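You operate a simulated robot arm through the tools that you are given. There is no shell and no other tool. Be economical: measure what you need, move in short steps, check, and stop when the job is done.

The job below is to be done with a simulated two-armed robot. You get a single attempt, and the scene is never put back.

JOB
Pick up the round brush with one hand, pass it to the other hand and put it on the deck of the blue trolley.
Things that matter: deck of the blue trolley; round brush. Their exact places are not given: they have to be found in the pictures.

The check looks at the end state, three seconds after you hand in, the way a careful person would. Anything else that was tipped, shoved, dropped, spilled or broken makes it a failure.

ROBOT AND FRAMES
Two 7-joint arms with two-finger parallel grippers on one trunk, on a base that drives. Base frame: it is fixed to the floor where the robot stands at the start and does not move with it; the origin is under the middle of the robot, x ahead of it, y to its left, z up. Readings come in mm, rad, newtons and seconds.
The left shoulder is at the start at [50, 168, 1032], the right one opposite. With the tool pointing down near the work surface each hand reaches from about 100 to 640 mm from the robot's upright axis, wherever it stands, measured 20 degrees to its own side. Places, roughly: deck of the blue trolley [-2200, -4000, 600]. Payload 1.57 kg a hand.
The TCP of each hand is the grasp point between the finger pads, 30 mm short of the fingertips. In the tool frame z runs along the fingers and y along their closing line. Largest opening 80 mm; finger width 17, thickness 12; the body of the gripper, 40 by 82 mm, starts 80 mm behind the TCP.
Orientation is that of the tool frame in the base frame, as [roll, pitch, yaw] about the fixed x, y, z axes, in that order (R = Rz(yaw) Ry(pitch) Rx(roll)). With the fingers straight down and closing along the base's y, the tool's x points along the base's -x, its y along +y and its z along -z.

CONTROLS
- The arms move only by the tool drive_tool. It takes "left_series", "right_series" or both (then of equal length, played together; a hand with none holds still); each is a list of rows, each a list of 7 numbers: the shift along the tool's x, y, z in units of 25 mm (1.0 is 25 mm), then the turn, a rotation vector about the tool's x, y, z in units of 4 degrees (1.0 is 4 degrees), then the gripper command, from -1 (fully open) to 1 (shut), values between in proportion. In form: [[dx, dy, dz, ax, ay, az, jaw], ...]. A call has 1 to 10 rows; each row shifts and turns the commanded pose from where the row before left it, along the tool's axes as they then stand. A call with a number of a shift or a turn outside -1 to 1 is refused whole. Rows are played at 5 a second. More than 50 mm and 0.15 rad between two rows, or a gripper value outside its range, and nothing of the call is played. Where a pose cannot be reached the arm comes as near as it can. A force on the tool above 40 N (or 10 N above the force at the start of the call, whichever is more), or a blocked arm, ends the call early, and 0.2 s more pass. The fingers move at their own pace (about 45 mm/s each) and stop on an object; they squeeze with about 25 N. The grip force told is the motor's: it shows also when the fingers shut on nothing. Time passes only in rows, and 0.2 s behind the last, so rows that do not move let the fingers close. The reply holds the time, the measured pose of the TCP, the force on the tool along the base axes, the opening and the grip force, in the units named above and with some noise, with the torque about the TCP (base axes, N m) and any sound that the robot's microphone picked up.
- Cameras (640 x 400 px; columns grow to the right, rows downward): "scene" is now at [119.8, -17.6, 1229.6]; the picture's right is [-0.23, -0.97, 0.00], its down [-0.69, 0.16, -0.70] and it looks along [0.69, -0.16, -0.71] (base axes); focal length 277 px, centre (320, 200). "left" rides on the left gripper at [72, 7, -122] in its tool frame; the picture's right is [-0.09, 1.00, 0.00], its down [-0.84, -0.08, -0.54] and it looks along [-0.54, -0.05, 0.84] (tool axes); focal length 238 px, centre (320, 200). "right" rides on the right gripper at [72, -7, -122] in its tool frame; the picture's right is [0.09, 1.00, 0.00], its down [-0.84, 0.08, -0.54] and it looks along [-0.54, 0.05, 0.84] (tool axes); focal length 238 px, centre (320, 200).
- get_image(camera): a new picture of that camera. The clock stands still meanwhile.
- slide_trunk(by): slides the trunk up (or, below 0, down) by that many mm; the arms and the scene camera ride with it, the base frame stays. It gives what a move gives, with no picture.
- drive_base(legs): drives the robot by 1 to 6 legs, each [ahead, left, turn to the left] in mm, mm and rad, along the robot's own axes; the way and the turn of a leg run together, so that a leg with both is an arc; at most 1500 mm and 3.142 rad a leg. The arms and the cameras ride along, it lands a little off, and it stops where it bumps. It gives what a move gives.
- turn_head(pan, tilt): turns the head with the scene camera to pan (to the left, within 1.396 rad either way) and tilt (down, from -0.506 to 1.204), counted from straight ahead of the robot. It gives what a move gives.
- measure_at(camera, pixels): for up to 12 pixels [column, row] of the newest picture of that camera ("zoom" is the newest enlarged one), the place [x, y, z] in the base frame of the surface seen there, good to about 2 mm. The clock stands still meanwhile.
- enlarge(camera, box): a new picture of the part [left, top, right, bottom] of that camera's present view, enlarged. The clock stands still meanwhile.
- finish_job(): hands the job in; it is judged then, once.

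Keep the steps short. Do not move on a guess: measure, check each grasp and each placing, and mend mistakes. In all there are 80 turns and 78 pictures (those below and enlarged ones count). Leave the grippers open and the arms clear of the work at the hand-in unless told otherwise, and finish with a single line.

The tools are called as a command line: name --argument value ..., lists and objects as JSON in quotes. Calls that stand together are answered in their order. drive_tool: Moves the arms, as the interface text tells. Its arguments: {"type":"object","properties":{"left_series":{"type":"array","items":{"type":"array","items":{"type":"number"}}},"right_series":{"type":"array","items":{"type":"array","items":{"type":"number"}}}},"required":[]} The other tools are called the same way: slide_trunk (by) slides the trunk up or down; drive_base (legs) drives the base; turn_head (pan, tilt) turns the head that bears the scene camera; get_image (camera) takes a picture; measure_at (camera, pixels) gives the place of the surface under pixels of a picture; enlarge (camera, box) takes an enlarged picture of a part of a camera's view; finish_job () hands the job in.

At the start:

```text
time_s: 0.0
left_eef_pos: [403.8, 76.1, 850.8]
left_orientation: [3.141, 0.001, -3.142]
left_ft_force: [-0.8, 1.0, -0.8]
left_moment: [-0.01, 0.03, 0.0]
left_width: 79.9
left_gripper_force: 0.0
right_eef_pos: [489.3, -291.4, 932.2]
right_orientation: [3.14, 0.001, -3.141]
right_ft_force: [0.4, -1.0, 0.6]
right_moment: [0.03, 0.01, -0.01]
right_width: 80.3
right_gripper_force: 0.1
trunk travel left (down, up): [-200.0, 243.0]
robot x, y, heading: [-0.3, 0.6, 0.001]
head pan, tilt: [-0.23, 0.789]
```

scene: 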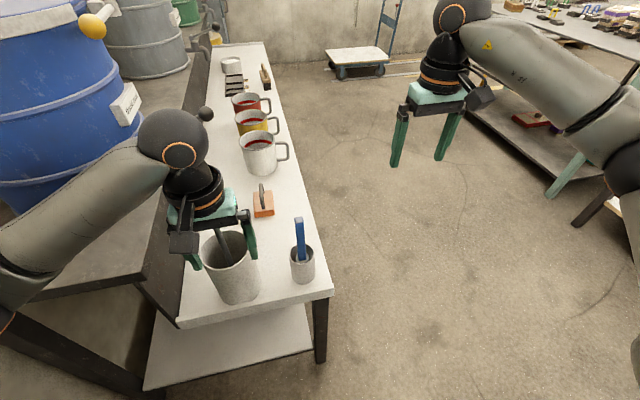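
right: 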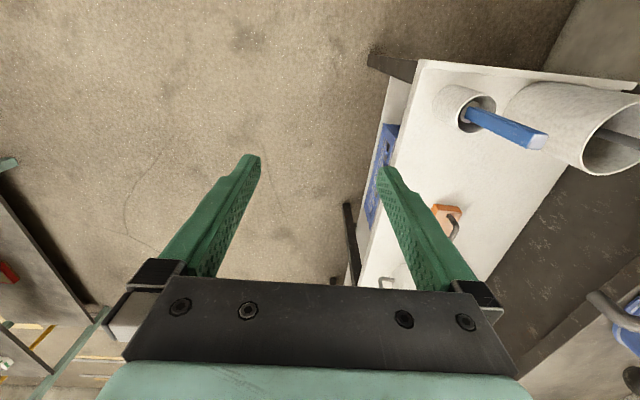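
left: 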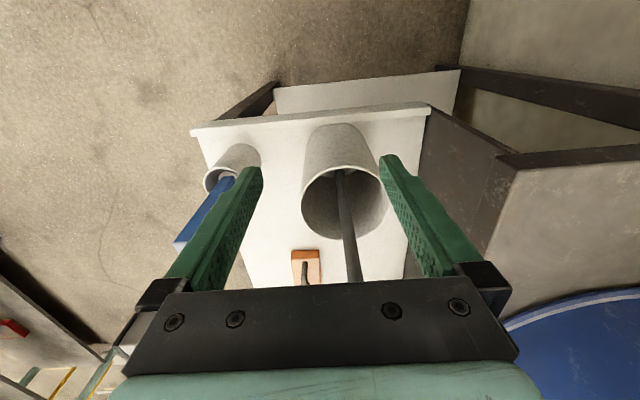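

I see a tall holder with a dark stick at about (228,255), and a small cup with a blue handle at (302,240). I'll enlarge both to tell which is the round brush.

enlarge --camera "scene" --box '[160, 160, 340, 310]'

enlarge --camera "left" --box '[160, 100, 440, 290]'

enlarge --camera "scene" --box '[200, 30, 320, 180]'

```text
2.67 times, centred on (250, 235) of scene
```

zoom: 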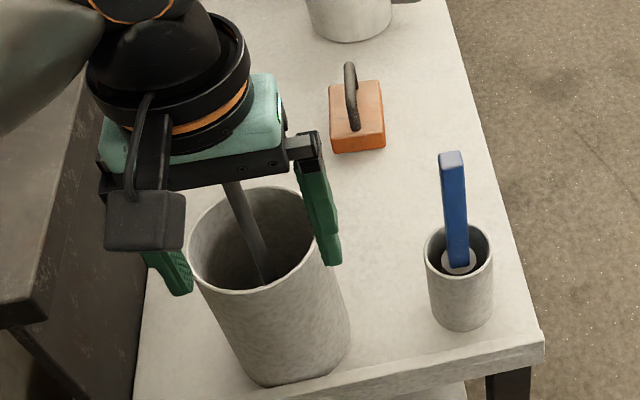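

```text
2.11 times, centred on (300, 195) of left
```

zoom: 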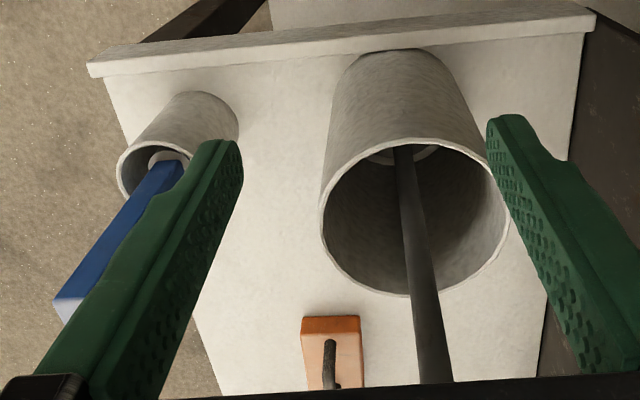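

```text
2.67 times, centred on (260, 105) of scene
```

zoom: 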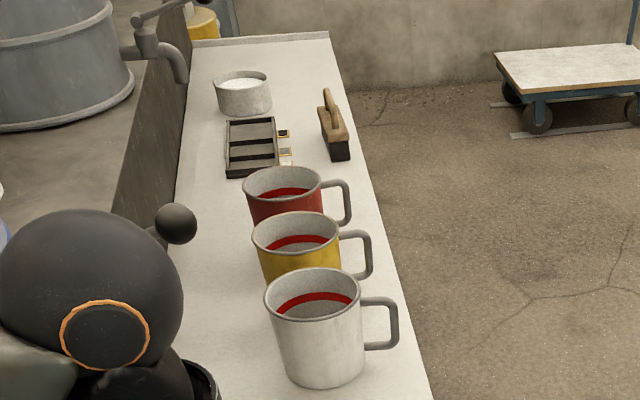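

The dark rod and the blue handle could each be the brush. I'll measure them and view both from the right hand.

enlarge --camera "right" --box '[420, 60, 640, 200]'

measure_at --camera "scene" --pixels '[[299, 219], [302, 255], [293, 251], [313, 250], [303, 282], [204, 243], [257, 245], [240, 302], [222, 232], [232, 262], [263, 210], [330, 290]]'

measure_at --camera "left" --pixels '[[341, 180], [353, 270], [345, 220], [225, 182], [341, 170], [180, 240]]'

```text
2.86 times, centred on (530, 130) of right
```

zoom: 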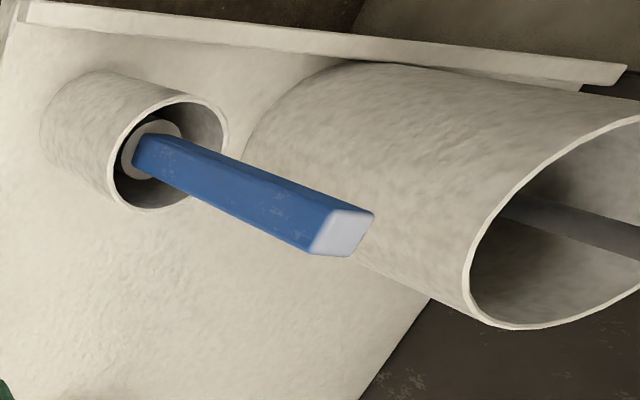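

```text
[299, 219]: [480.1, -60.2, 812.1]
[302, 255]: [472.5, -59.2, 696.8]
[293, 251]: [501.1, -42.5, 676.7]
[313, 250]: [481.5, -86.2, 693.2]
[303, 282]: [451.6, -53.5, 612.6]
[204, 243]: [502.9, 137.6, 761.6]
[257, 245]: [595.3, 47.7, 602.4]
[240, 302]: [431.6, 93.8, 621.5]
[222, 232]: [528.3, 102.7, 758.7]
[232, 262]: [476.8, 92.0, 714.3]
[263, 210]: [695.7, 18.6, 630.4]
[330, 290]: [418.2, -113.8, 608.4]
```

```text
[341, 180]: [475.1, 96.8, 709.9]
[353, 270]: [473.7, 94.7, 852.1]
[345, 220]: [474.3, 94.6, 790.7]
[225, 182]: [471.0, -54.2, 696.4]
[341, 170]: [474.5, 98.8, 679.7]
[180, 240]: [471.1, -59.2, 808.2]
```

The rod stands in the tall jar near (474,95), and the blue handle stands in the small cup near (475,-60). I'll pull the left hand back from the rod, then raise the trunk to look down into both.

drive_tool --left_series '[[1, 0, 0, 0, 0, 0, -1], [1, 0, 0, 0, 0, 0, -1], [1, 0, 0, 0, 0, 0, -1], [1, 0, 0, 0, 0, 0, -1], [1, 0.5, 0, 0, 0, 0, -1], [0, 1, 0, 0, 0, 0, -1], [0, 1, 0, 0, 0, 0, -1], [0, 1, 0, 0, 0, 0, -1], [0, 1, 0, 0, 0, 0, -1], [0, 1, 0, 0, 0, 0, -1]]'

slide_trunk --by 240

turn_head --pan 0.05 --tilt 1.0

enlarge --camera "scene" --box '[220, 100, 480, 262]'

get_image --camera "scene"

```text
time_s: 2.2
left_eef_pos: [279.3, 214.1, 849.1]
left_orientation: [-3.141, 0.0, 3.141]
left_ft_force: [0.9, -1.2, 0.5]
left_moment: [-0.01, -0.01, 0.01]
left_width: 80.0
left_gripper_force: 0.1
right_eef_pos: [488.5, -291.3, 932.1]
right_orientation: [-3.141, 0.001, -3.139]
right_ft_force: [-0.1, -0.1, -0.5]
right_moment: [0.03, -0.02, -0.01]
right_width: 80.1
right_gripper_force: 0.1
trunk travel left (down, up): [-200.0, 243.0]
robot x, y, heading: [-4.7, -0.4, -0.005]
head pan, tilt: [-0.23, 0.789]
```

```text
time_s: 4.7
left_eef_pos: [278.7, 213.2, 1089.8]
left_orientation: [-3.142, -0.001, -3.141]
left_ft_force: [-0.3, -0.4, 0.5]
left_moment: [-0.03, 0.04, 0.0]
left_width: 79.9
left_gripper_force: 0.1
right_eef_pos: [487.7, -292.5, 1172.5]
right_orientation: [-3.141, -0.001, -3.141]
right_ft_force: [0.9, -0.1, -0.5]
right_moment: [-0.02, 0.01, 0.02]
right_width: 80.0
right_gripper_force: 0.0
trunk travel left (down, up): [-440.0, 3.0]
robot x, y, heading: [3.9, 0.8, -0.003]
head pan, tilt: [-0.23, 0.789]
```

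```text
time_s: 5.5
left_eef_pos: [277.8, 214.1, 1090.1]
left_orientation: [-3.141, 0.0, -3.141]
left_ft_force: [-0.6, 0.0, 0.1]
left_moment: [-0.01, -0.04, -0.02]
left_width: 79.9
left_gripper_force: 0.1
right_eef_pos: [487.8, -290.9, 1172.7]
right_orientation: [-3.141, 0.0, -3.14]
right_ft_force: [0.2, -0.7, 0.2]
right_moment: [0.01, -0.02, -0.02]
right_width: 80.2
right_gripper_force: 0.0
trunk travel left (down, up): [-440.0, 3.0]
robot x, y, heading: [0.5, 0.6, 0.003]
head pan, tilt: [0.051, 1.0]
```

```text
2.46 times, centred on (350, 181) of scene
```

zoom: 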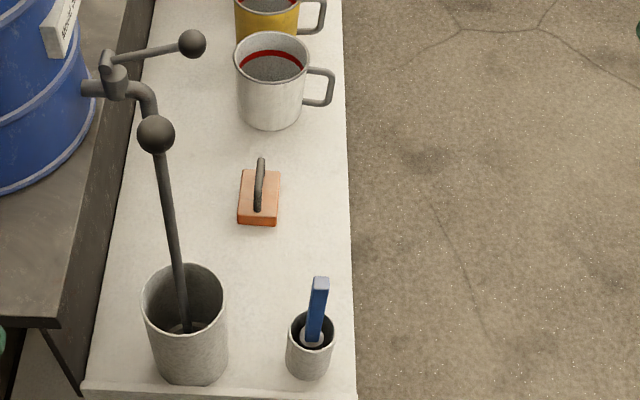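

```text
69 pictures are left
```

scene: 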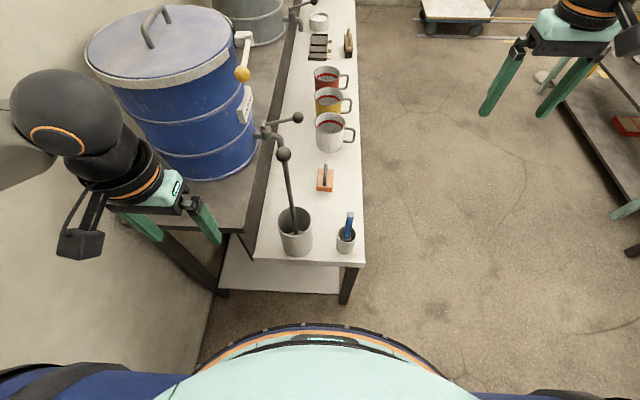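

The rod has a ball on top, and the blue item has a round white collar. I'll zoom harder into each holder.

enlarge --camera "scene" --box '[270, 200, 330, 260]'

enlarge --camera "scene" --box '[325, 205, 373, 259]'

measure_at --camera "scene" --pixels '[[284, 154], [288, 190], [294, 228], [350, 216], [348, 232], [325, 172]]'

enlarge --camera "scene" --box '[280, 0, 380, 80]'

```text
6.67 times, centred on (300, 230) of scene
```

zoom: 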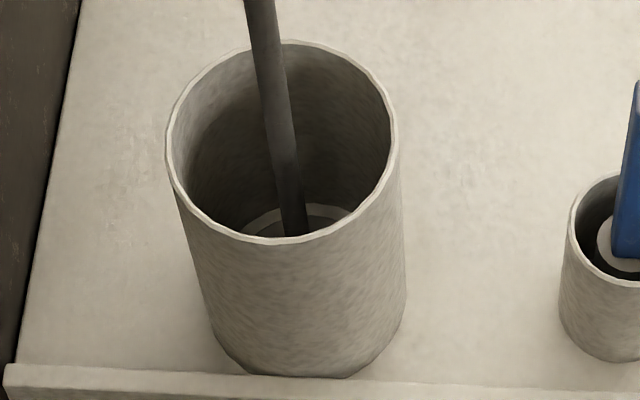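

```text
7.41 times, centred on (349, 232) of scene
```

zoom: 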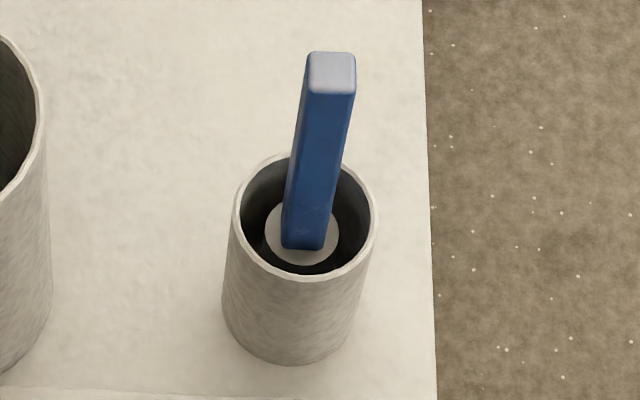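

```text
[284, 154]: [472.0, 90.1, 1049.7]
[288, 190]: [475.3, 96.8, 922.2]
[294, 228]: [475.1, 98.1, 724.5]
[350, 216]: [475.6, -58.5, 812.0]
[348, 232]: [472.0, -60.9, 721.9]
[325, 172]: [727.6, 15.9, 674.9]
```

```text
5.00 times, centred on (330, 40) of scene
```

zoom: 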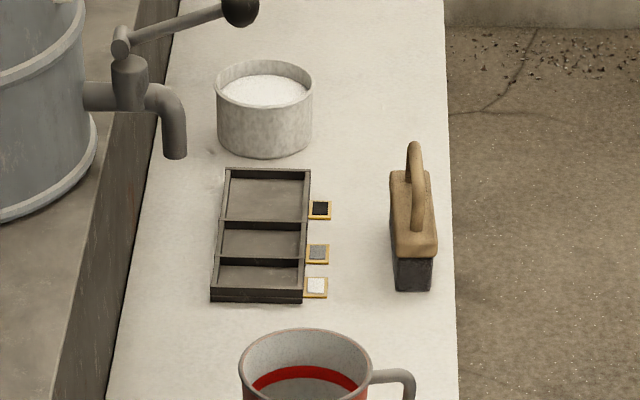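

The blue item looks like a handle with a round ferrule and a dark head below it. Before committing, I'll look at the other bench and the surroundings for other brushes.

turn_head --pan -0.7 --tilt 0.5

get_image --camera "scene"

turn_head --pan -1.39 --tilt 0.4

get_image --camera "scene"

```text
time_s: 6.6
left_eef_pos: [278.6, 214.3, 1089.0]
left_orientation: [-3.14, 0.002, 3.14]
left_ft_force: [-0.1, 0.0, 0.0]
left_moment: [-0.01, -0.01, 0.06]
left_width: 79.8
left_gripper_force: 0.0
right_eef_pos: [487.5, -291.5, 1171.6]
right_orientation: [3.141, -0.001, 3.141]
right_ft_force: [0.3, -0.2, 0.7]
right_moment: [-0.01, -0.01, 0.02]
right_width: 80.0
right_gripper_force: 0.0
trunk travel left (down, up): [-440.0, 3.0]
robot x, y, heading: [1.8, -0.5, -0.002]
head pan, tilt: [-0.7, 0.499]
```

```text
65 pictures are left
```

scene: 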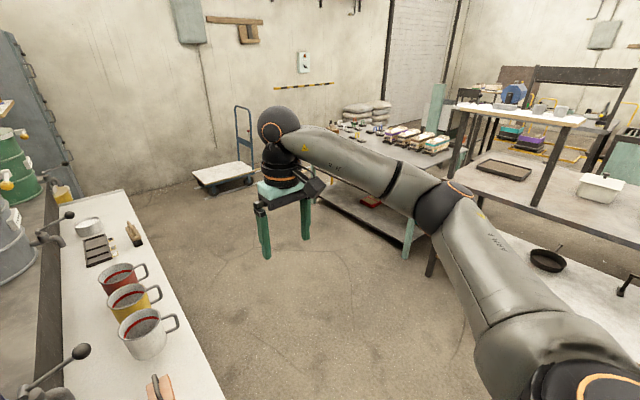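

```text
time_s: 7.7
left_eef_pos: [280.1, 214.3, 1089.0]
left_orientation: [3.141, -0.001, 3.141]
left_ft_force: [-0.5, 0.2, 0.3]
left_moment: [0.02, 0.01, 0.0]
left_width: 79.9
left_gripper_force: 0.1
right_eef_pos: [487.4, -292.3, 1172.5]
right_orientation: [-3.142, 0.0, 3.141]
right_ft_force: [-0.3, 0.0, 0.6]
right_moment: [0.02, 0.0, 0.01]
right_width: 79.8
right_gripper_force: 0.1
trunk travel left (down, up): [-440.0, 3.0]
robot x, y, heading: [1.3, -0.4, -0.001]
head pan, tilt: [-1.389, 0.4]
```

```text
64 pictures are left
```

scene: 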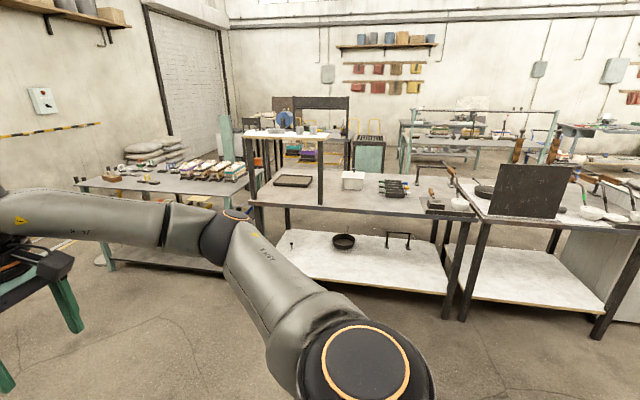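

The blue-handled tool with the round ferrule is the only candidate within reach. I'll look at it again, measure its handle's top corners, and lower the trunk back to its starting height.

slide_trunk --by -200

turn_head --pan -0.12 --tilt 0.85

enlarge --camera "scene" --box '[280, 150, 380, 250]'

get_image --camera "scene"

```text
time_s: 9.8
left_eef_pos: [279.2, 213.6, 889.1]
left_orientation: [3.141, 0.001, -3.142]
left_ft_force: [0.4, -1.3, -0.1]
left_moment: [0.0, 0.02, -0.04]
left_width: 79.8
left_gripper_force: 0.1
right_eef_pos: [488.3, -291.3, 972.8]
right_orientation: [3.141, 0.001, 3.142]
right_ft_force: [0.1, 0.2, 0.6]
right_moment: [-0.02, 0.01, -0.01]
right_width: 79.9
right_gripper_force: 0.1
trunk travel left (down, up): [-240.0, 203.0]
robot x, y, heading: [0.9, -0.0, -0.002]
head pan, tilt: [-1.389, 0.4]
```

```text
time_s: 11.3
left_eef_pos: [279.5, 214.9, 889.7]
left_orientation: [3.141, 0.0, -3.141]
left_ft_force: [-0.1, -0.3, 0.8]
left_moment: [0.01, 0.01, 0.02]
left_width: 80.0
left_gripper_force: 0.0
right_eef_pos: [487.8, -291.3, 972.6]
right_orientation: [-3.141, 0.0, -3.141]
right_ft_force: [0.8, -0.1, -0.2]
right_moment: [0.01, -0.04, 0.02]
right_width: 79.6
right_gripper_force: 0.1
trunk travel left (down, up): [-240.0, 203.0]
robot x, y, heading: [-2.1, -1.3, 0.001]
head pan, tilt: [-0.12, 0.85]
```

```text
4.00 times, centred on (330, 200) of scene
```

zoom: 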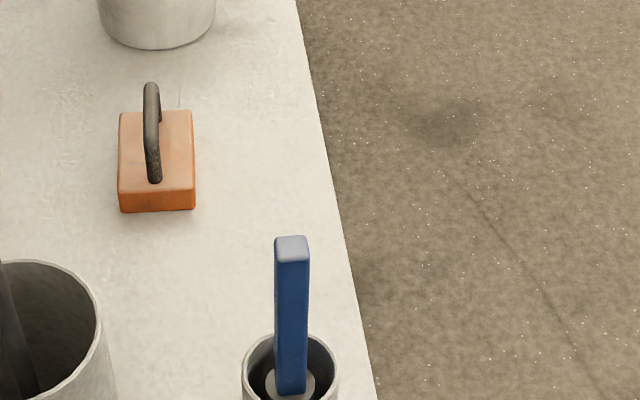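

```text
62 pictures are left
```

scene: 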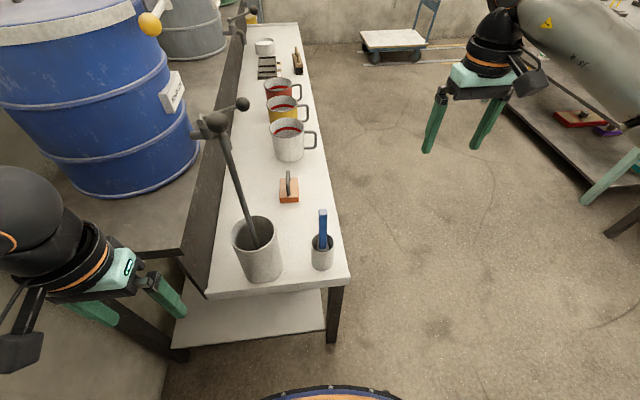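

measure_at --camera "zoom" --pixels '[[278, 242], [305, 240], [279, 259], [306, 257], [292, 249], [281, 320], [305, 320], [292, 320], [280, 385], [302, 385], [272, 383]]'

```text
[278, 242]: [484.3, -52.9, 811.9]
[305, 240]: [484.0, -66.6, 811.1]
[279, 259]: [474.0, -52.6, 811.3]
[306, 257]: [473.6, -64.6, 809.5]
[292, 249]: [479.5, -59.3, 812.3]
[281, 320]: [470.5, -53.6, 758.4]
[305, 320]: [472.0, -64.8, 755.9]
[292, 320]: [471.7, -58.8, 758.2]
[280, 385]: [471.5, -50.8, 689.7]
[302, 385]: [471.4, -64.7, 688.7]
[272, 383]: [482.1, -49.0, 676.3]
```

The handle is about 16 × 14 mm, square to the axes, centred at (478,-59). It runs vertically from the ferrule at z≈676 up to z≈812. Next I'll bring the open right hand above it at safe height.

drive_tool --right_series '[[0.4, 1, 0, 0, 0, 0, -1], [0, 1, 0, 0, 0, 0, -1], [0, 1, 0, 0, 0, 0, -1], [0, 1, 0, 0, 0, 0, -1], [0, 1, 0, 0, 0, 0, -1], [0, 1, 0, 0, 0, 0, -1], [0, 1, 0, 0, 0, 0, -1], [0, 1, 0, 0, 0, 0, -1], [0, 1, 0, 0, 0, 0, -1], [0, 0.28, 0, 0, 0, 0, -1]]'

get_image --camera "right"

get_image --camera "scene"

```text
time_s: 13.5
left_eef_pos: [278.5, 214.8, 889.6]
left_orientation: [3.141, -0.001, -3.141]
left_ft_force: [-0.3, -0.1, 0.7]
left_moment: [0.01, 0.0, 0.03]
left_width: 80.3
left_gripper_force: 0.0
right_eef_pos: [478.0, -59.8, 972.5]
right_orientation: [-3.139, -0.001, -3.14]
right_ft_force: [-0.6, 0.1, -0.6]
right_moment: [0.0, 0.01, -0.04]
right_width: 79.9
right_gripper_force: 0.0
trunk travel left (down, up): [-240.0, 203.0]
robot x, y, heading: [-4.8, -2.3, -0.002]
head pan, tilt: [-0.12, 0.85]
```

```text
61 pictures are left
```

right: 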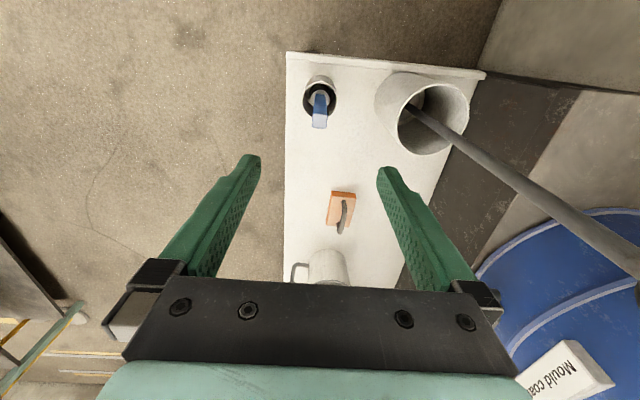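

```text
60 pictures are left
```

scene: 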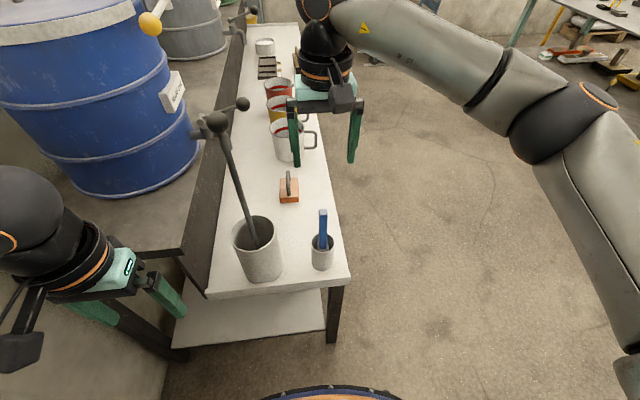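

The hand is over the handle at (478,-60). I'll descend to about z=790, leaving the fingers straddling the handle in y.

drive_tool --right_series '[[0, 0, 1, 0, 0, 0, -1], [0, 0, 1, 0, 0, 0, -1], [0, 0, 1, 0, 0, 0, -1], [0, 0, 1, 0, 0, 0, -1], [0, 0, 1, 0, 0, 0, -1], [0, 0, 1, 0, 0, 0, -1], [0, 0, 1, 0, 0, 0, -1], [0, 0, 0.3, 0, 0, 0, -1]]'

get_image --camera "right"

enlarge --camera "scene" --box '[240, 130, 400, 280]'

```text
time_s: 15.3
left_eef_pos: [279.4, 215.0, 889.6]
left_orientation: [3.141, -0.001, -3.141]
left_ft_force: [0.2, 0.2, -0.2]
left_moment: [0.01, 0.0, 0.0]
left_width: 80.0
left_gripper_force: 0.1
right_eef_pos: [478.7, -59.0, 788.7]
right_orientation: [3.14, 0.001, -3.141]
right_ft_force: [0.5, -0.1, -0.5]
right_moment: [0.02, 0.02, 0.02]
right_width: 79.7
right_gripper_force: 0.1
trunk travel left (down, up): [-240.0, 203.0]
robot x, y, heading: [1.5, 1.9, 0.0]
head pan, tilt: [-0.12, 0.85]
```

```text
59 pictures are left
```

right: 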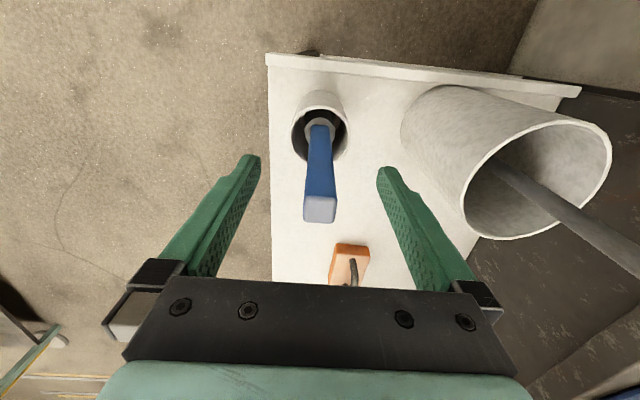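

```text
2.67 times, centred on (320, 205) of scene
```

zoom: 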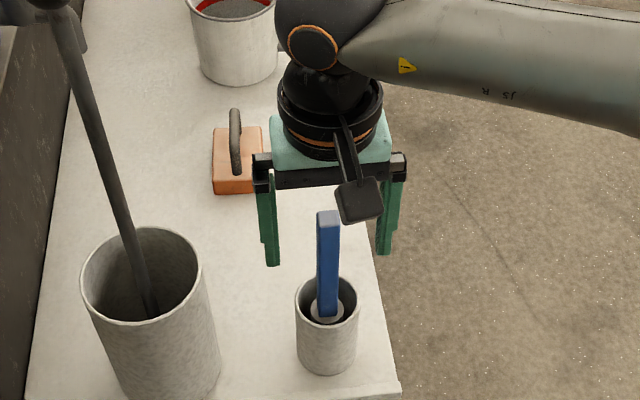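

The handle is centred between the fingers and nothing touches. I'll close now, watching that the grip stops on about 14 mm.

drive_tool --right_series '[[0, 0, 0, 0, 0, 0, 1], [0, 0, 0, 0, 0, 0, 1], [0, 0, 0, 0, 0, 0, 1], [0, 0, 0, 0, 0, 0, 1], [0, 0, 0, 0, 0, 0, 1]]'

get_image --camera "right"

```text
time_s: 16.5
left_eef_pos: [278.8, 213.5, 890.9]
left_orientation: [-3.14, 0.001, 3.142]
left_ft_force: [0.1, 0.7, -0.9]
left_moment: [-0.01, 0.0, 0.0]
left_width: 80.2
left_gripper_force: 0.1
right_eef_pos: [478.6, -59.8, 789.4]
right_orientation: [-3.141, 0.0, 3.141]
right_ft_force: [-0.6, 0.0, -0.1]
right_moment: [-0.03, 0.02, 0.0]
right_width: 17.5
right_gripper_force: 25.0
trunk travel left (down, up): [-240.0, 203.0]
robot x, y, heading: [-1.6, -2.3, -0.002]
head pan, tilt: [-0.12, 0.85]
```

```text
57 pictures are left
```

right: 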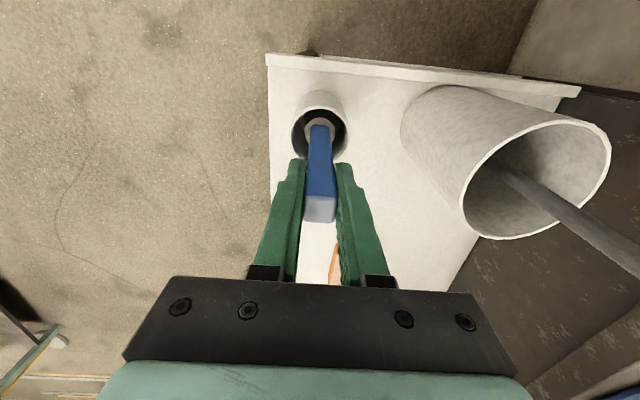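

The grip holds at 17.5 mm and 25 N. I'll lift straight up in small steps, watching that the cup stays put.

drive_tool --right_series '[[0, 0, -0.5, 0, 0, 0, 1], [0, 0, -0.5, 0, 0, 0, 1], [0, 0, -0.6, 0, 0, 0, 1], [0, 0, -0.7, 0, 0, 0, 1], [0, 0, -0.7, 0, 0, 0, 1]]'

enlarge --camera "scene" --box '[240, 100, 400, 280]'

```text
time_s: 17.7
left_eef_pos: [279.2, 214.2, 890.2]
left_orientation: [3.141, 0.0, 3.142]
left_ft_force: [0.2, -0.6, -0.1]
left_moment: [0.0, -0.01, 0.01]
left_width: 80.0
left_gripper_force: 0.1
right_eef_pos: [478.5, -59.8, 865.1]
right_orientation: [3.141, 0.002, 3.141]
right_ft_force: [0.1, -0.5, -0.8]
right_moment: [-0.02, 0.01, 0.02]
right_width: 17.5
right_gripper_force: 25.4
trunk travel left (down, up): [-240.0, 203.0]
robot x, y, heading: [-4.1, 1.8, 0.001]
head pan, tilt: [-0.12, 0.85]
```

```text
2.22 times, centred on (320, 190) of scene
```

zoom: 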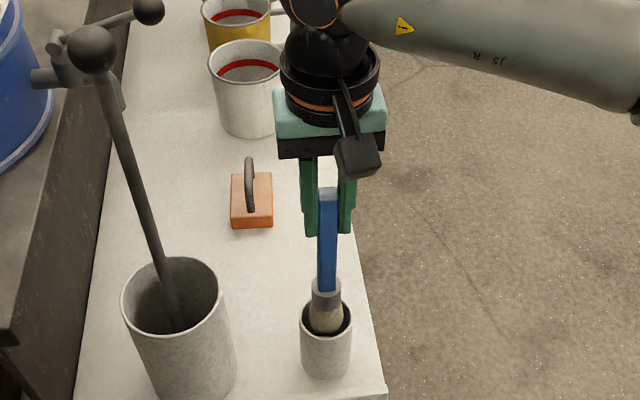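

It's clearly a round brush, with a ferrule and bristles. I'll keep lifting until it clears the cup, then check.

drive_tool --right_series '[[0, 0, -0.8, 0, 0, 0, 1], [0, 0, -0.8, 0, 0, 0, 1], [0, 0, -1, 0, 0, 0, 1], [0, 0, -1, 0, 0, 0, 1], [0, 0, -1, 0, 0, 0, 1], [0, 0, -1, 0, 0, 0, 1]]'

enlarge --camera "scene" --box '[220, 60, 420, 280]'

```text
time_s: 19.1
left_eef_pos: [278.5, 213.1, 890.1]
left_orientation: [3.139, 0.0, -3.139]
left_ft_force: [1.0, 0.6, -0.1]
left_moment: [0.01, 0.02, 0.01]
left_width: 79.8
left_gripper_force: 0.0
right_eef_pos: [476.6, -56.7, 1007.2]
right_orientation: [-3.14, 0.001, 3.141]
right_ft_force: [-0.6, -0.6, -0.4]
right_moment: [-0.03, 0.03, -0.04]
right_width: 17.5
right_gripper_force: 25.2
trunk travel left (down, up): [-240.0, 203.0]
robot x, y, heading: [3.0, -1.5, 0.006]
head pan, tilt: [-0.12, 0.85]
```

```text
1.82 times, centred on (320, 170) of scene
```

zoom: 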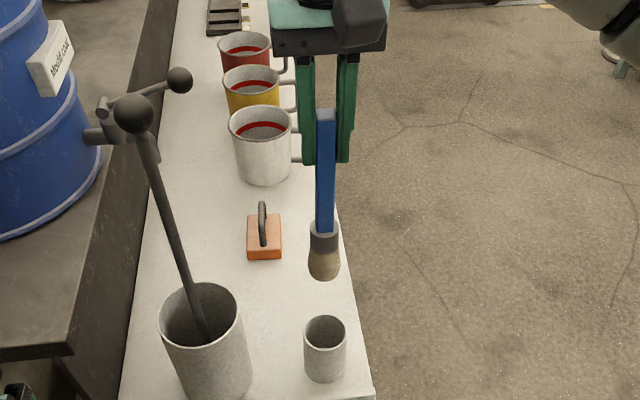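

The brush hangs free and the cup, jar and everything else are undisturbed. Next I'll retract the right hand towards the body and look around to plan the drive.

drive_tool --right_series '[[1, 0, 0, 0, 0, 0, 1], [1, 0, 0, 0, 0, 0, 1], [1, -0.5, 0, 0, 0, 0, 1], [1, -1, 0, 0, 0, 0, 1], [1, -1, 0, 0, 0, 0, 1]]'

turn_head --pan -1.39 --tilt 0.6

get_image --camera "scene"

```text
time_s: 20.3
left_eef_pos: [279.4, 214.6, 888.7]
left_orientation: [3.139, -0.002, 3.141]
left_ft_force: [-0.2, -0.5, 0.9]
left_moment: [-0.02, -0.01, 0.02]
left_width: 80.1
left_gripper_force: 0.0
right_eef_pos: [354.0, -122.7, 1002.5]
right_orientation: [-3.141, -0.001, -3.141]
right_ft_force: [-0.2, -1.0, -0.5]
right_moment: [0.0, -0.03, 0.0]
right_width: 17.7
right_gripper_force: 24.8
trunk travel left (down, up): [-240.0, 203.0]
robot x, y, heading: [1.8, 1.8, -0.001]
head pan, tilt: [-0.12, 0.85]
```

```text
time_s: 21.7
left_eef_pos: [279.9, 214.5, 889.0]
left_orientation: [-3.141, 0.0, 3.141]
left_ft_force: [0.3, 0.2, -1.0]
left_moment: [0.03, 0.02, 0.02]
left_width: 80.1
left_gripper_force: 0.0
right_eef_pos: [355.0, -122.6, 1003.1]
right_orientation: [-3.141, 0.001, 3.141]
right_ft_force: [0.6, -0.7, -0.6]
right_moment: [-0.02, 0.0, -0.01]
right_width: 17.4
right_gripper_force: 25.2
trunk travel left (down, up): [-240.0, 203.0]
robot x, y, heading: [0.6, -1.3, -0.003]
head pan, tilt: [-1.389, 0.6]
```

```text
54 pictures are left
```

scene: 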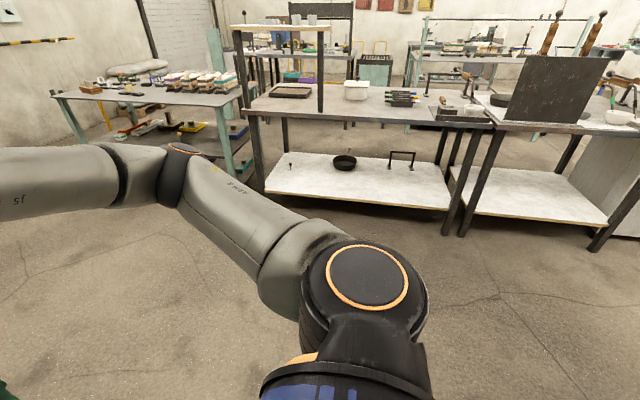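

measure_at --camera "scene" --pixels '[[262, 205], [445, 235], [590, 250], [620, 270], [500, 300], [100, 255], [125, 140], [400, 100], [600, 340], [630, 150], [345, 165]]'

```text
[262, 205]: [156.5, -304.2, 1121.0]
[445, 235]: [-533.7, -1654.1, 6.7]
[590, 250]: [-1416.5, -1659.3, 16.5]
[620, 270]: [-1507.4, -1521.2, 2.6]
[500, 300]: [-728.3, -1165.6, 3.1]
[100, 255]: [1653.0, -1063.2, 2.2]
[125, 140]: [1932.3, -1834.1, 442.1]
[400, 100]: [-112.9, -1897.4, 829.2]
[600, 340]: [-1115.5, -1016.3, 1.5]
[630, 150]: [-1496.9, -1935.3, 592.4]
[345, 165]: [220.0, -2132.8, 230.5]
```

The bench row on the right starts at y≈-1500, with free floor before it. I'll check the left side before turning.

turn_head --pan 1.39 --tilt 0.7

get_image --camera "scene"

```text
time_s: 24.2
left_eef_pos: [279.1, 213.6, 889.6]
left_orientation: [-3.141, 0.0, -3.141]
left_ft_force: [-0.5, 0.1, 0.2]
left_moment: [0.01, 0.01, -0.01]
left_width: 80.1
left_gripper_force: 0.1
right_eef_pos: [354.4, -122.2, 1004.5]
right_orientation: [3.141, 0.0, 3.14]
right_ft_force: [0.5, -0.8, -0.9]
right_moment: [-0.01, 0.0, 0.04]
right_width: 17.6
right_gripper_force: 25.0
trunk travel left (down, up): [-240.0, 203.0]
robot x, y, heading: [-0.2, -3.6, -0.005]
head pan, tilt: [1.389, 0.7]
```

```text
53 pictures are left
```

scene: 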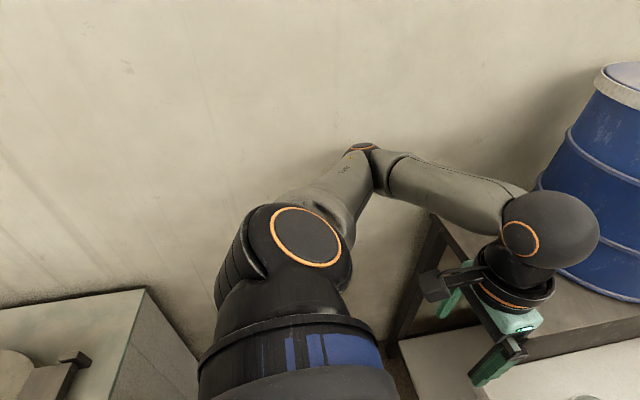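

measure_at --camera "scene" --pixels '[[150, 290], [195, 385], [180, 390], [360, 150], [300, 100], [100, 100], [20, 360], [110, 385], [420, 240], [190, 330]]'

```text
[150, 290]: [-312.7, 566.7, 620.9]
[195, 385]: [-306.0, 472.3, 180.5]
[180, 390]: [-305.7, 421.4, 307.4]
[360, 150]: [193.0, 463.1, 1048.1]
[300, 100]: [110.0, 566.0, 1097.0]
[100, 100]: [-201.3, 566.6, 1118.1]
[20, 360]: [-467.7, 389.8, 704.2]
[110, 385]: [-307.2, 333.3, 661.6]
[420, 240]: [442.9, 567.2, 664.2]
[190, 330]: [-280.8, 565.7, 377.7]
```

The wall is at y≈567, close to the left elbow, and there's a cabinet behind on the left. I'll slide 550 mm right into the open floor, then turn right and look.

drive_base --legs '[[0, -600, 0]]'

drive_base --legs '[[0, 0, -1.57]]'

turn_head --pan -0.6 --tilt 0.45

get_image --camera "scene"

```text
time_s: 30.0
left_eef_pos: [278.6, -396.8, 888.7]
left_orientation: [3.141, 0.0, 3.138]
left_ft_force: [-0.6, 0.7, -0.1]
left_moment: [0.0, 0.02, 0.01]
left_width: 79.9
left_gripper_force: 0.0
right_eef_pos: [353.7, -731.8, 1004.2]
right_orientation: [3.141, -0.001, 3.14]
right_ft_force: [0.5, 1.1, -0.8]
right_moment: [-0.01, 0.0, 0.01]
right_width: 17.8
right_gripper_force: 25.0
trunk travel left (down, up): [-240.0, 203.0]
robot x, y, heading: [2.1, -607.7, -0.004]
head pan, tilt: [1.389, 0.7]
```

```text
time_s: 34.2
left_eef_pos: [215.8, -885.5, 889.6]
left_orientation: [-3.14, 0.001, 1.581]
left_ft_force: [0.0, -0.8, 0.7]
left_moment: [0.0, 0.0, -0.02]
left_width: 80.0
left_gripper_force: 0.0
right_eef_pos: [-118.2, -964.1, 1005.1]
right_orientation: [3.141, 0.001, 1.582]
right_ft_force: [-0.6, 1.3, 0.1]
right_moment: [0.02, 0.03, -0.04]
right_width: 17.8
right_gripper_force: 24.8
trunk travel left (down, up): [-240.0, 203.0]
robot x, y, heading: [0.8, -605.7, -1.565]
head pan, tilt: [1.389, 0.7]
```

```text
time_s: 36.1
left_eef_pos: [216.6, -885.4, 889.5]
left_orientation: [3.14, 0.0, 1.581]
left_ft_force: [-0.1, 0.0, -0.1]
left_moment: [-0.01, -0.01, 0.0]
left_width: 79.7
left_gripper_force: 0.1
right_eef_pos: [-118.7, -963.8, 1003.3]
right_orientation: [-3.141, -0.001, 1.581]
right_ft_force: [0.3, -0.3, -0.2]
right_moment: [0.04, 0.0, 0.03]
right_width: 17.4
right_gripper_force: 24.9
trunk travel left (down, up): [-240.0, 203.0]
robot x, y, heading: [-2.7, -611.0, -1.562]
head pan, tilt: [-0.6, 0.45]
```

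```text
52 pictures are left
```

scene: 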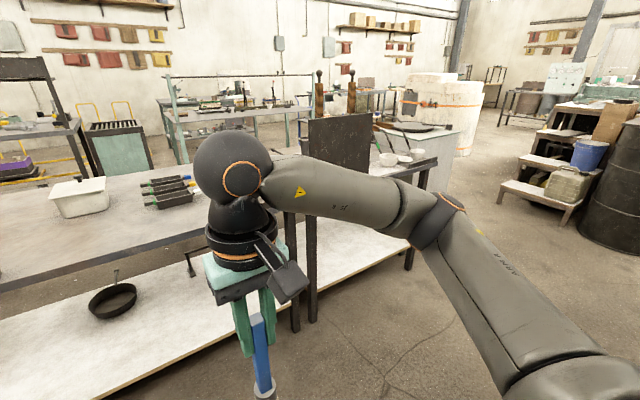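

There's clear floor around both hands here, so I'll do the hand-over now. First I'll turn the left hand so its fingers point to the robot's right and close along the robot's x, with its camera on top.

drive_tool --left_series '[[0, 0, 0, 1, 1, -1, -1], [0, 0, 0, 1, 1, -1, -1], [0, 0, 0, 1, 1, -1, -1], [0, 0, 0, 1, 1, -1, -1], [0, 0, 0, 1, 1, -1, -1], [0, 0, 0, 1, 1, -1, -1], [0, 0, 0, 1, 1, -1, -1], [0, 0, 0, 1, 1, -1, -1], [0, 0, 0, 1, 1, -1, -1]]'

```text
time_s: 38.1
left_eef_pos: [216.4, -886.6, 888.2]
left_orientation: [-2.663, -0.764, 2.06]
left_ft_force: [-0.9, 0.1, -0.5]
left_moment: [-0.01, -0.02, 0.01]
left_width: 80.1
left_gripper_force: 0.0
right_eef_pos: [-119.4, -963.9, 1003.3]
right_orientation: [-3.141, 0.001, 1.582]
right_ft_force: [-0.3, 0.2, -0.1]
right_moment: [-0.03, -0.01, 0.0]
right_width: 17.8
right_gripper_force: 25.0
trunk travel left (down, up): [-240.0, 203.0]
robot x, y, heading: [-0.1, -605.6, -1.561]
head pan, tilt: [-0.6, 0.45]
```

The turn is tracking well. I'll finish the rest of it.

drive_tool --left_series '[[0, 0, 0, 1, 1, -1, -1], [0, 0, 0, 1, 1, -1, -1], [0, 0, 0, 1, 1, -1, -1], [0, 0, 0, 1, 1, -1, -1], [0, 0, 0, 1, 1, -1, -1], [0, 0, 0, 1, 1, -1, -1], [0, 0, 0, 1, 1, -1, -1], [0, 0, 0, 1, 1, -1, -1], [0, 0, 0, 0.32, 0.32, -0.32, -1]]'

turn_head --pan 0.1 --tilt 0.75

get_image --camera "scene"

get_image --camera "left"

```text
time_s: 40.1
left_eef_pos: [216.2, -886.6, 888.2]
left_orientation: [1.658, -1.569, -1.644]
left_ft_force: [-0.4, 0.8, -0.2]
left_moment: [0.01, -0.01, -0.03]
left_width: 80.1
left_gripper_force: 0.1
right_eef_pos: [-119.4, -964.4, 1003.2]
right_orientation: [-3.141, 0.0, 1.581]
right_ft_force: [-0.1, 0.0, -0.9]
right_moment: [-0.03, -0.01, 0.03]
right_width: 17.6
right_gripper_force: 25.4
trunk travel left (down, up): [-240.0, 203.0]
robot x, y, heading: [-3.1, -610.0, -1.56]
head pan, tilt: [-0.6, 0.45]
```

```text
time_s: 41.2
left_eef_pos: [214.7, -886.7, 889.3]
left_orientation: [-2.966, -1.57, 2.977]
left_ft_force: [0.8, 0.1, -0.3]
left_moment: [0.01, -0.03, 0.02]
left_width: 79.9
left_gripper_force: 0.1
right_eef_pos: [-118.9, -965.2, 1004.4]
right_orientation: [3.141, 0.0, 1.582]
right_ft_force: [0.1, 1.0, -0.8]
right_moment: [-0.02, 0.02, 0.0]
right_width: 17.5
right_gripper_force: 25.2
trunk travel left (down, up): [-240.0, 203.0]
robot x, y, heading: [0.6, -609.0, -1.558]
head pan, tilt: [0.099, 0.75]
```

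```text
51 pictures are left
```

scene: 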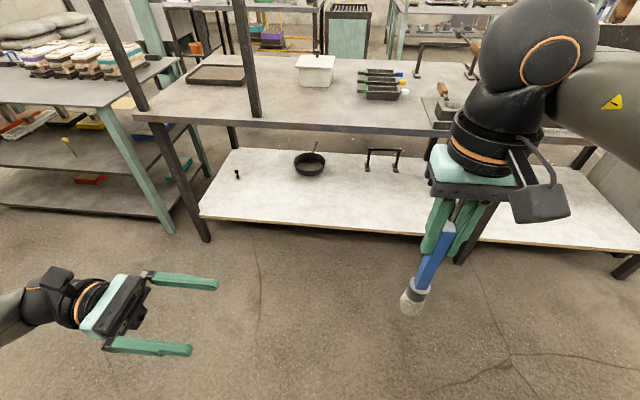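

```text
50 pictures are left
```

left: 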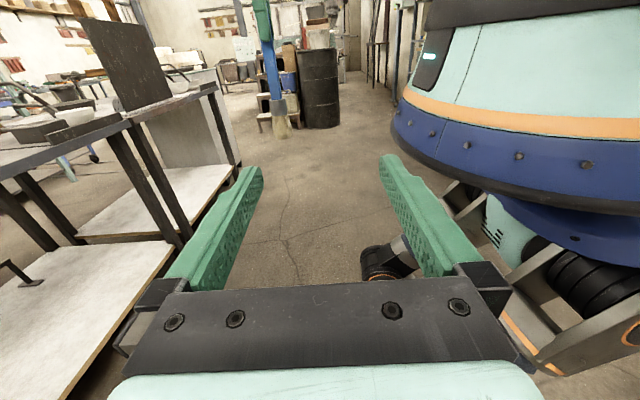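

The left hand is level and pointing at the brush. I'll measure the brush from both views before aligning.

enlarge --camera "scene" --box '[370, 190, 510, 330]'

measure_at --camera "scene" --pixels '[[448, 228], [436, 255], [431, 265], [423, 283], [418, 290], [409, 305]]'

measure_at --camera "left" --pixels '[[269, 60], [272, 85], [278, 104], [282, 130]]'

```text
2.86 times, centred on (440, 260) of scene
```

zoom: 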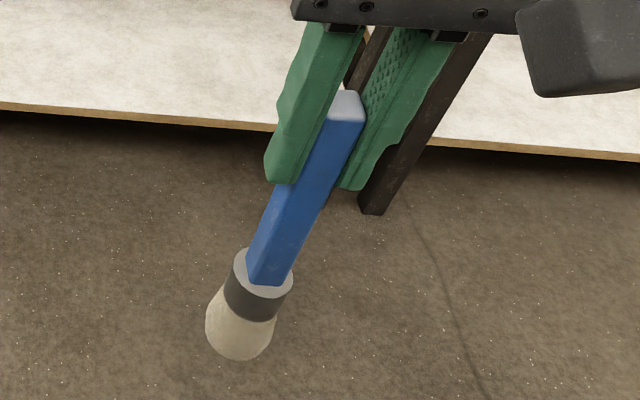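

```text
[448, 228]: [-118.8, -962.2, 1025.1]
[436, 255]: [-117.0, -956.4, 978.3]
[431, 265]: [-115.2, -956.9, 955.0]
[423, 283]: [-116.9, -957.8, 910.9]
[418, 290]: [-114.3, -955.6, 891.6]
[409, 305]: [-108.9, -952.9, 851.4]
```

```text
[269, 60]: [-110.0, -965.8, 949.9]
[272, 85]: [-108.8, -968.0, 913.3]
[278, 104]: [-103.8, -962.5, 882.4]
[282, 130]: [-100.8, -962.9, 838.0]
```

The handle is vertical at (-118,-964), with the ferrule top at z≈890. I'll move the right hand 130 mm toward the left one while lining the left hand up at y=-964, z=920.

drive_tool --left_series '[[0.25, -0.62, 0, 0, 0, 0, -1], [0.25, -0.62, 0, 0, 0, 0, -1], [0.25, -0.62, 0, 0, 0, 0, -1], [0.25, -0.62, 0, 0, 0, 0, -1], [0.24, -0.62, 0, 0, 0, 0, -1], [0, 0, 0, 0, 0, 0, -1]]' --right_series '[[0, 0.86, 0, 0, 0, 0, 1], [0, 0.86, 0, 0, 0, 0, 1], [0, 0.86, 0, 0, 0, 0, 1], [0, 0.86, 0, 0, 0, 0, 1], [0, 0.86, 0, 0, 0, 0, 1], [0, 0.9, 0, 0, 0, 0, 1]]'

get_image --camera "left"

get_image --camera "scene"

```text
time_s: 42.6
left_eef_pos: [216.6, -964.0, 919.8]
left_orientation: [-1.494, -1.571, 1.503]
left_ft_force: [-1.0, 0.6, -1.0]
left_moment: [0.01, 0.0, 0.03]
left_width: 80.0
left_gripper_force: 0.2
right_eef_pos: [11.2, -964.4, 1004.1]
right_orientation: [3.141, 0.001, 1.582]
right_ft_force: [-0.5, -0.4, -0.3]
right_moment: [0.0, 0.01, -0.02]
right_width: 17.5
right_gripper_force: 25.3
trunk travel left (down, up): [-240.0, 203.0]
robot x, y, heading: [0.8, -607.8, -1.555]
head pan, tilt: [0.099, 0.75]
```

```text
48 pictures are left
```

left: 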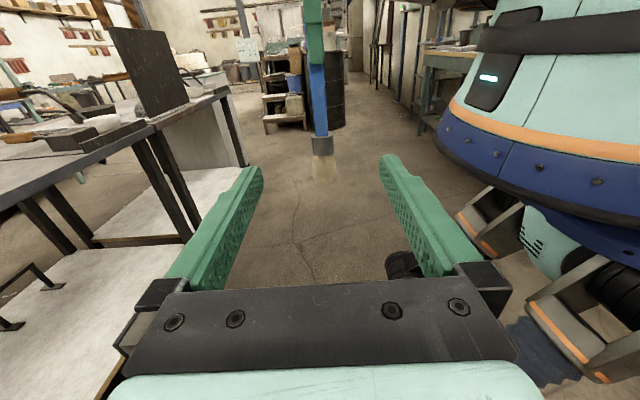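

```text
47 pictures are left
```

scene: 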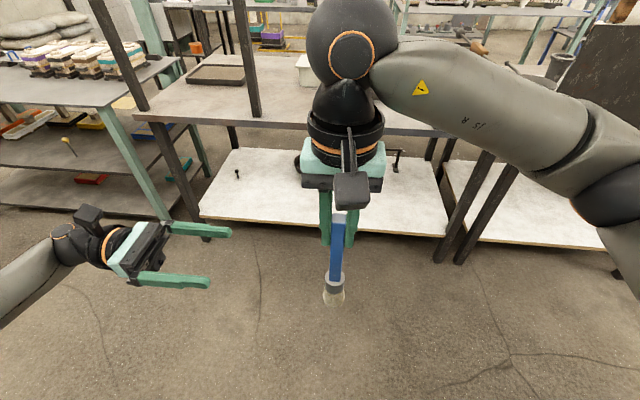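

Aligned, with the handle centred at column 320. I'll advance the left hand most of the way and check.

drive_tool --left_series '[[0, 0, 1, 0, 0, 0, -1], [0, 0, 1, 0, 0, 0, -1], [0, 0, 1, 0, 0, 0, -1], [0, 0, 1, 0, 0, 0, -1], [0, 0, 1, 0, 0, 0, -1], [0, 0, 1, 0, 0, 0, -1]]'

get_image --camera "left"

enlarge --camera "scene" --box '[160, 130, 420, 330]'

```text
time_s: 44.0
left_eef_pos: [67.0, -964.4, 919.4]
left_orientation: [2.227, -1.57, -2.216]
left_ft_force: [-0.2, 1.3, 0.7]
left_moment: [0.03, -0.02, 0.01]
left_width: 79.9
left_gripper_force: 0.0
right_eef_pos: [10.6, -963.9, 1004.2]
right_orientation: [3.141, 0.0, 1.582]
right_ft_force: [-0.5, 0.7, -0.8]
right_moment: [-0.04, 0.0, 0.0]
right_width: 17.7
right_gripper_force: 25.1
trunk travel left (down, up): [-240.0, 203.0]
robot x, y, heading: [-0.0, -604.9, -1.563]
head pan, tilt: [0.099, 0.75]
```

```text
46 pictures are left
```

left: 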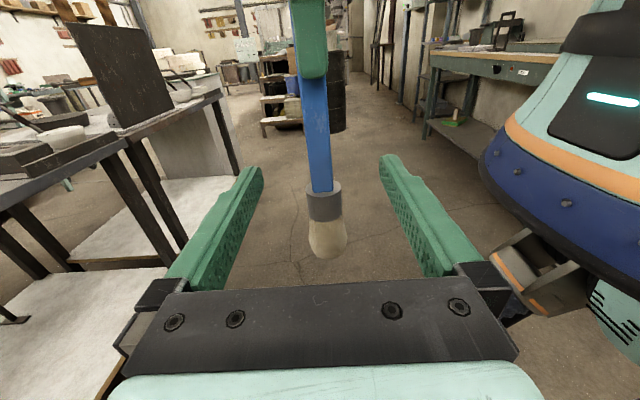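

```text
2.00 times, centred on (290, 230) of scene
```

zoom: 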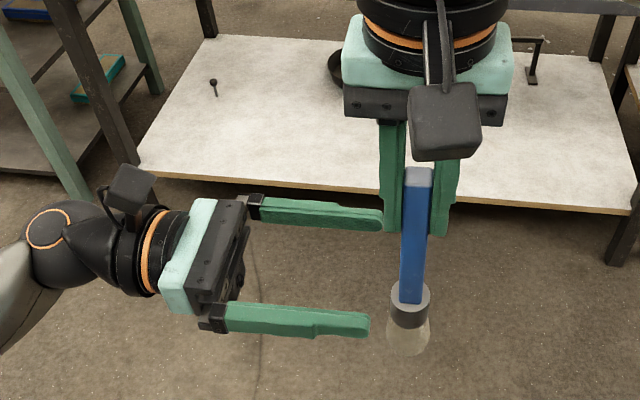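

Clear all round. I'll advance 38 mm more, then close the left fingers on the handle while the right still holds.

drive_tool --left_series '[[0, 0, 0.76, 0, 0, 0, -1], [0, 0, 0.76, 0, 0, 0, -1], [0, 0, 0, 0, 0, 0, -1]]'

drive_tool --left_series '[[0, 0, 0, 0, 0, 0, 1], [0, 0, 0, 0, 0, 0, 1], [0, 0, 0, 0, 0, 0, 1], [0, 0, 0, 0, 0, 0, 1], [0, 0, 0, 0, 0, 0, 1]]'

get_image --camera "left"

enlarge --camera "scene" --box '[220, 130, 420, 330]'

```text
time_s: 44.8
left_eef_pos: [28.0, -967.4, 918.7]
left_orientation: [0.959, -1.57, -0.949]
left_ft_force: [-0.3, -0.6, 0.2]
left_moment: [-0.01, 0.0, 0.01]
left_width: 80.1
left_gripper_force: 0.0
right_eef_pos: [10.1, -963.7, 1005.0]
right_orientation: [3.142, 0.0, 1.582]
right_ft_force: [0.6, 0.1, 0.3]
right_moment: [-0.01, -0.01, -0.02]
right_width: 17.8
right_gripper_force: 25.4
trunk travel left (down, up): [-240.0, 203.0]
robot x, y, heading: [-1.6, -612.4, -1.559]
head pan, tilt: [0.099, 0.75]
```

```text
time_s: 46.0
left_eef_pos: [28.0, -966.4, 918.5]
left_orientation: [-1.324, -1.57, 1.333]
left_ft_force: [-0.4, 0.9, 0.4]
left_moment: [-0.02, 0.0, 0.01]
left_width: 17.4
left_gripper_force: 25.0
right_eef_pos: [10.1, -963.3, 1004.4]
right_orientation: [3.141, 0.0, 1.581]
right_ft_force: [-0.3, -0.9, -1.4]
right_moment: [-0.13, 0.03, -0.01]
right_width: 17.2
right_gripper_force: 25.0
trunk travel left (down, up): [-240.0, 203.0]
robot x, y, heading: [-1.6, -611.0, -1.56]
head pan, tilt: [0.099, 0.75]
```

```text
44 pictures are left
```

left: 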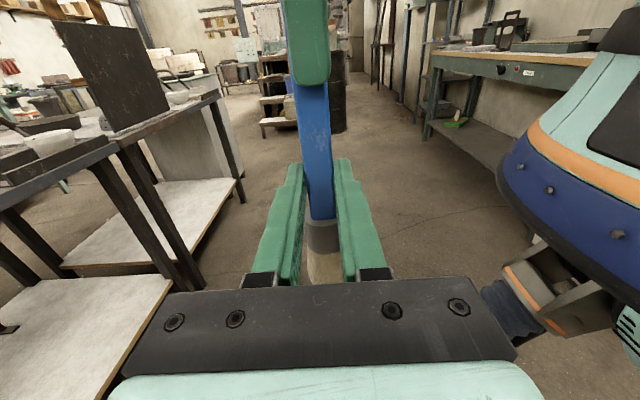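

```text
2.00 times, centred on (320, 230) of scene
```

zoom: 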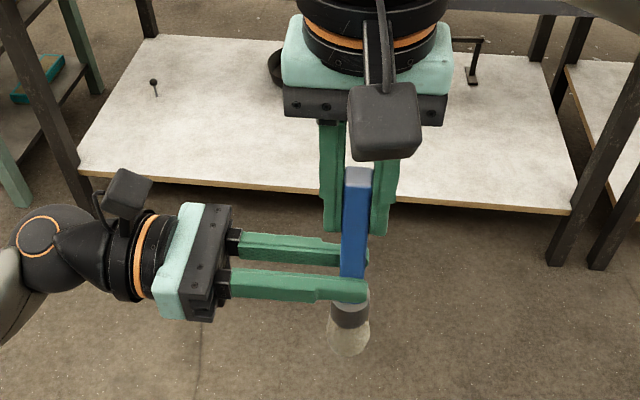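

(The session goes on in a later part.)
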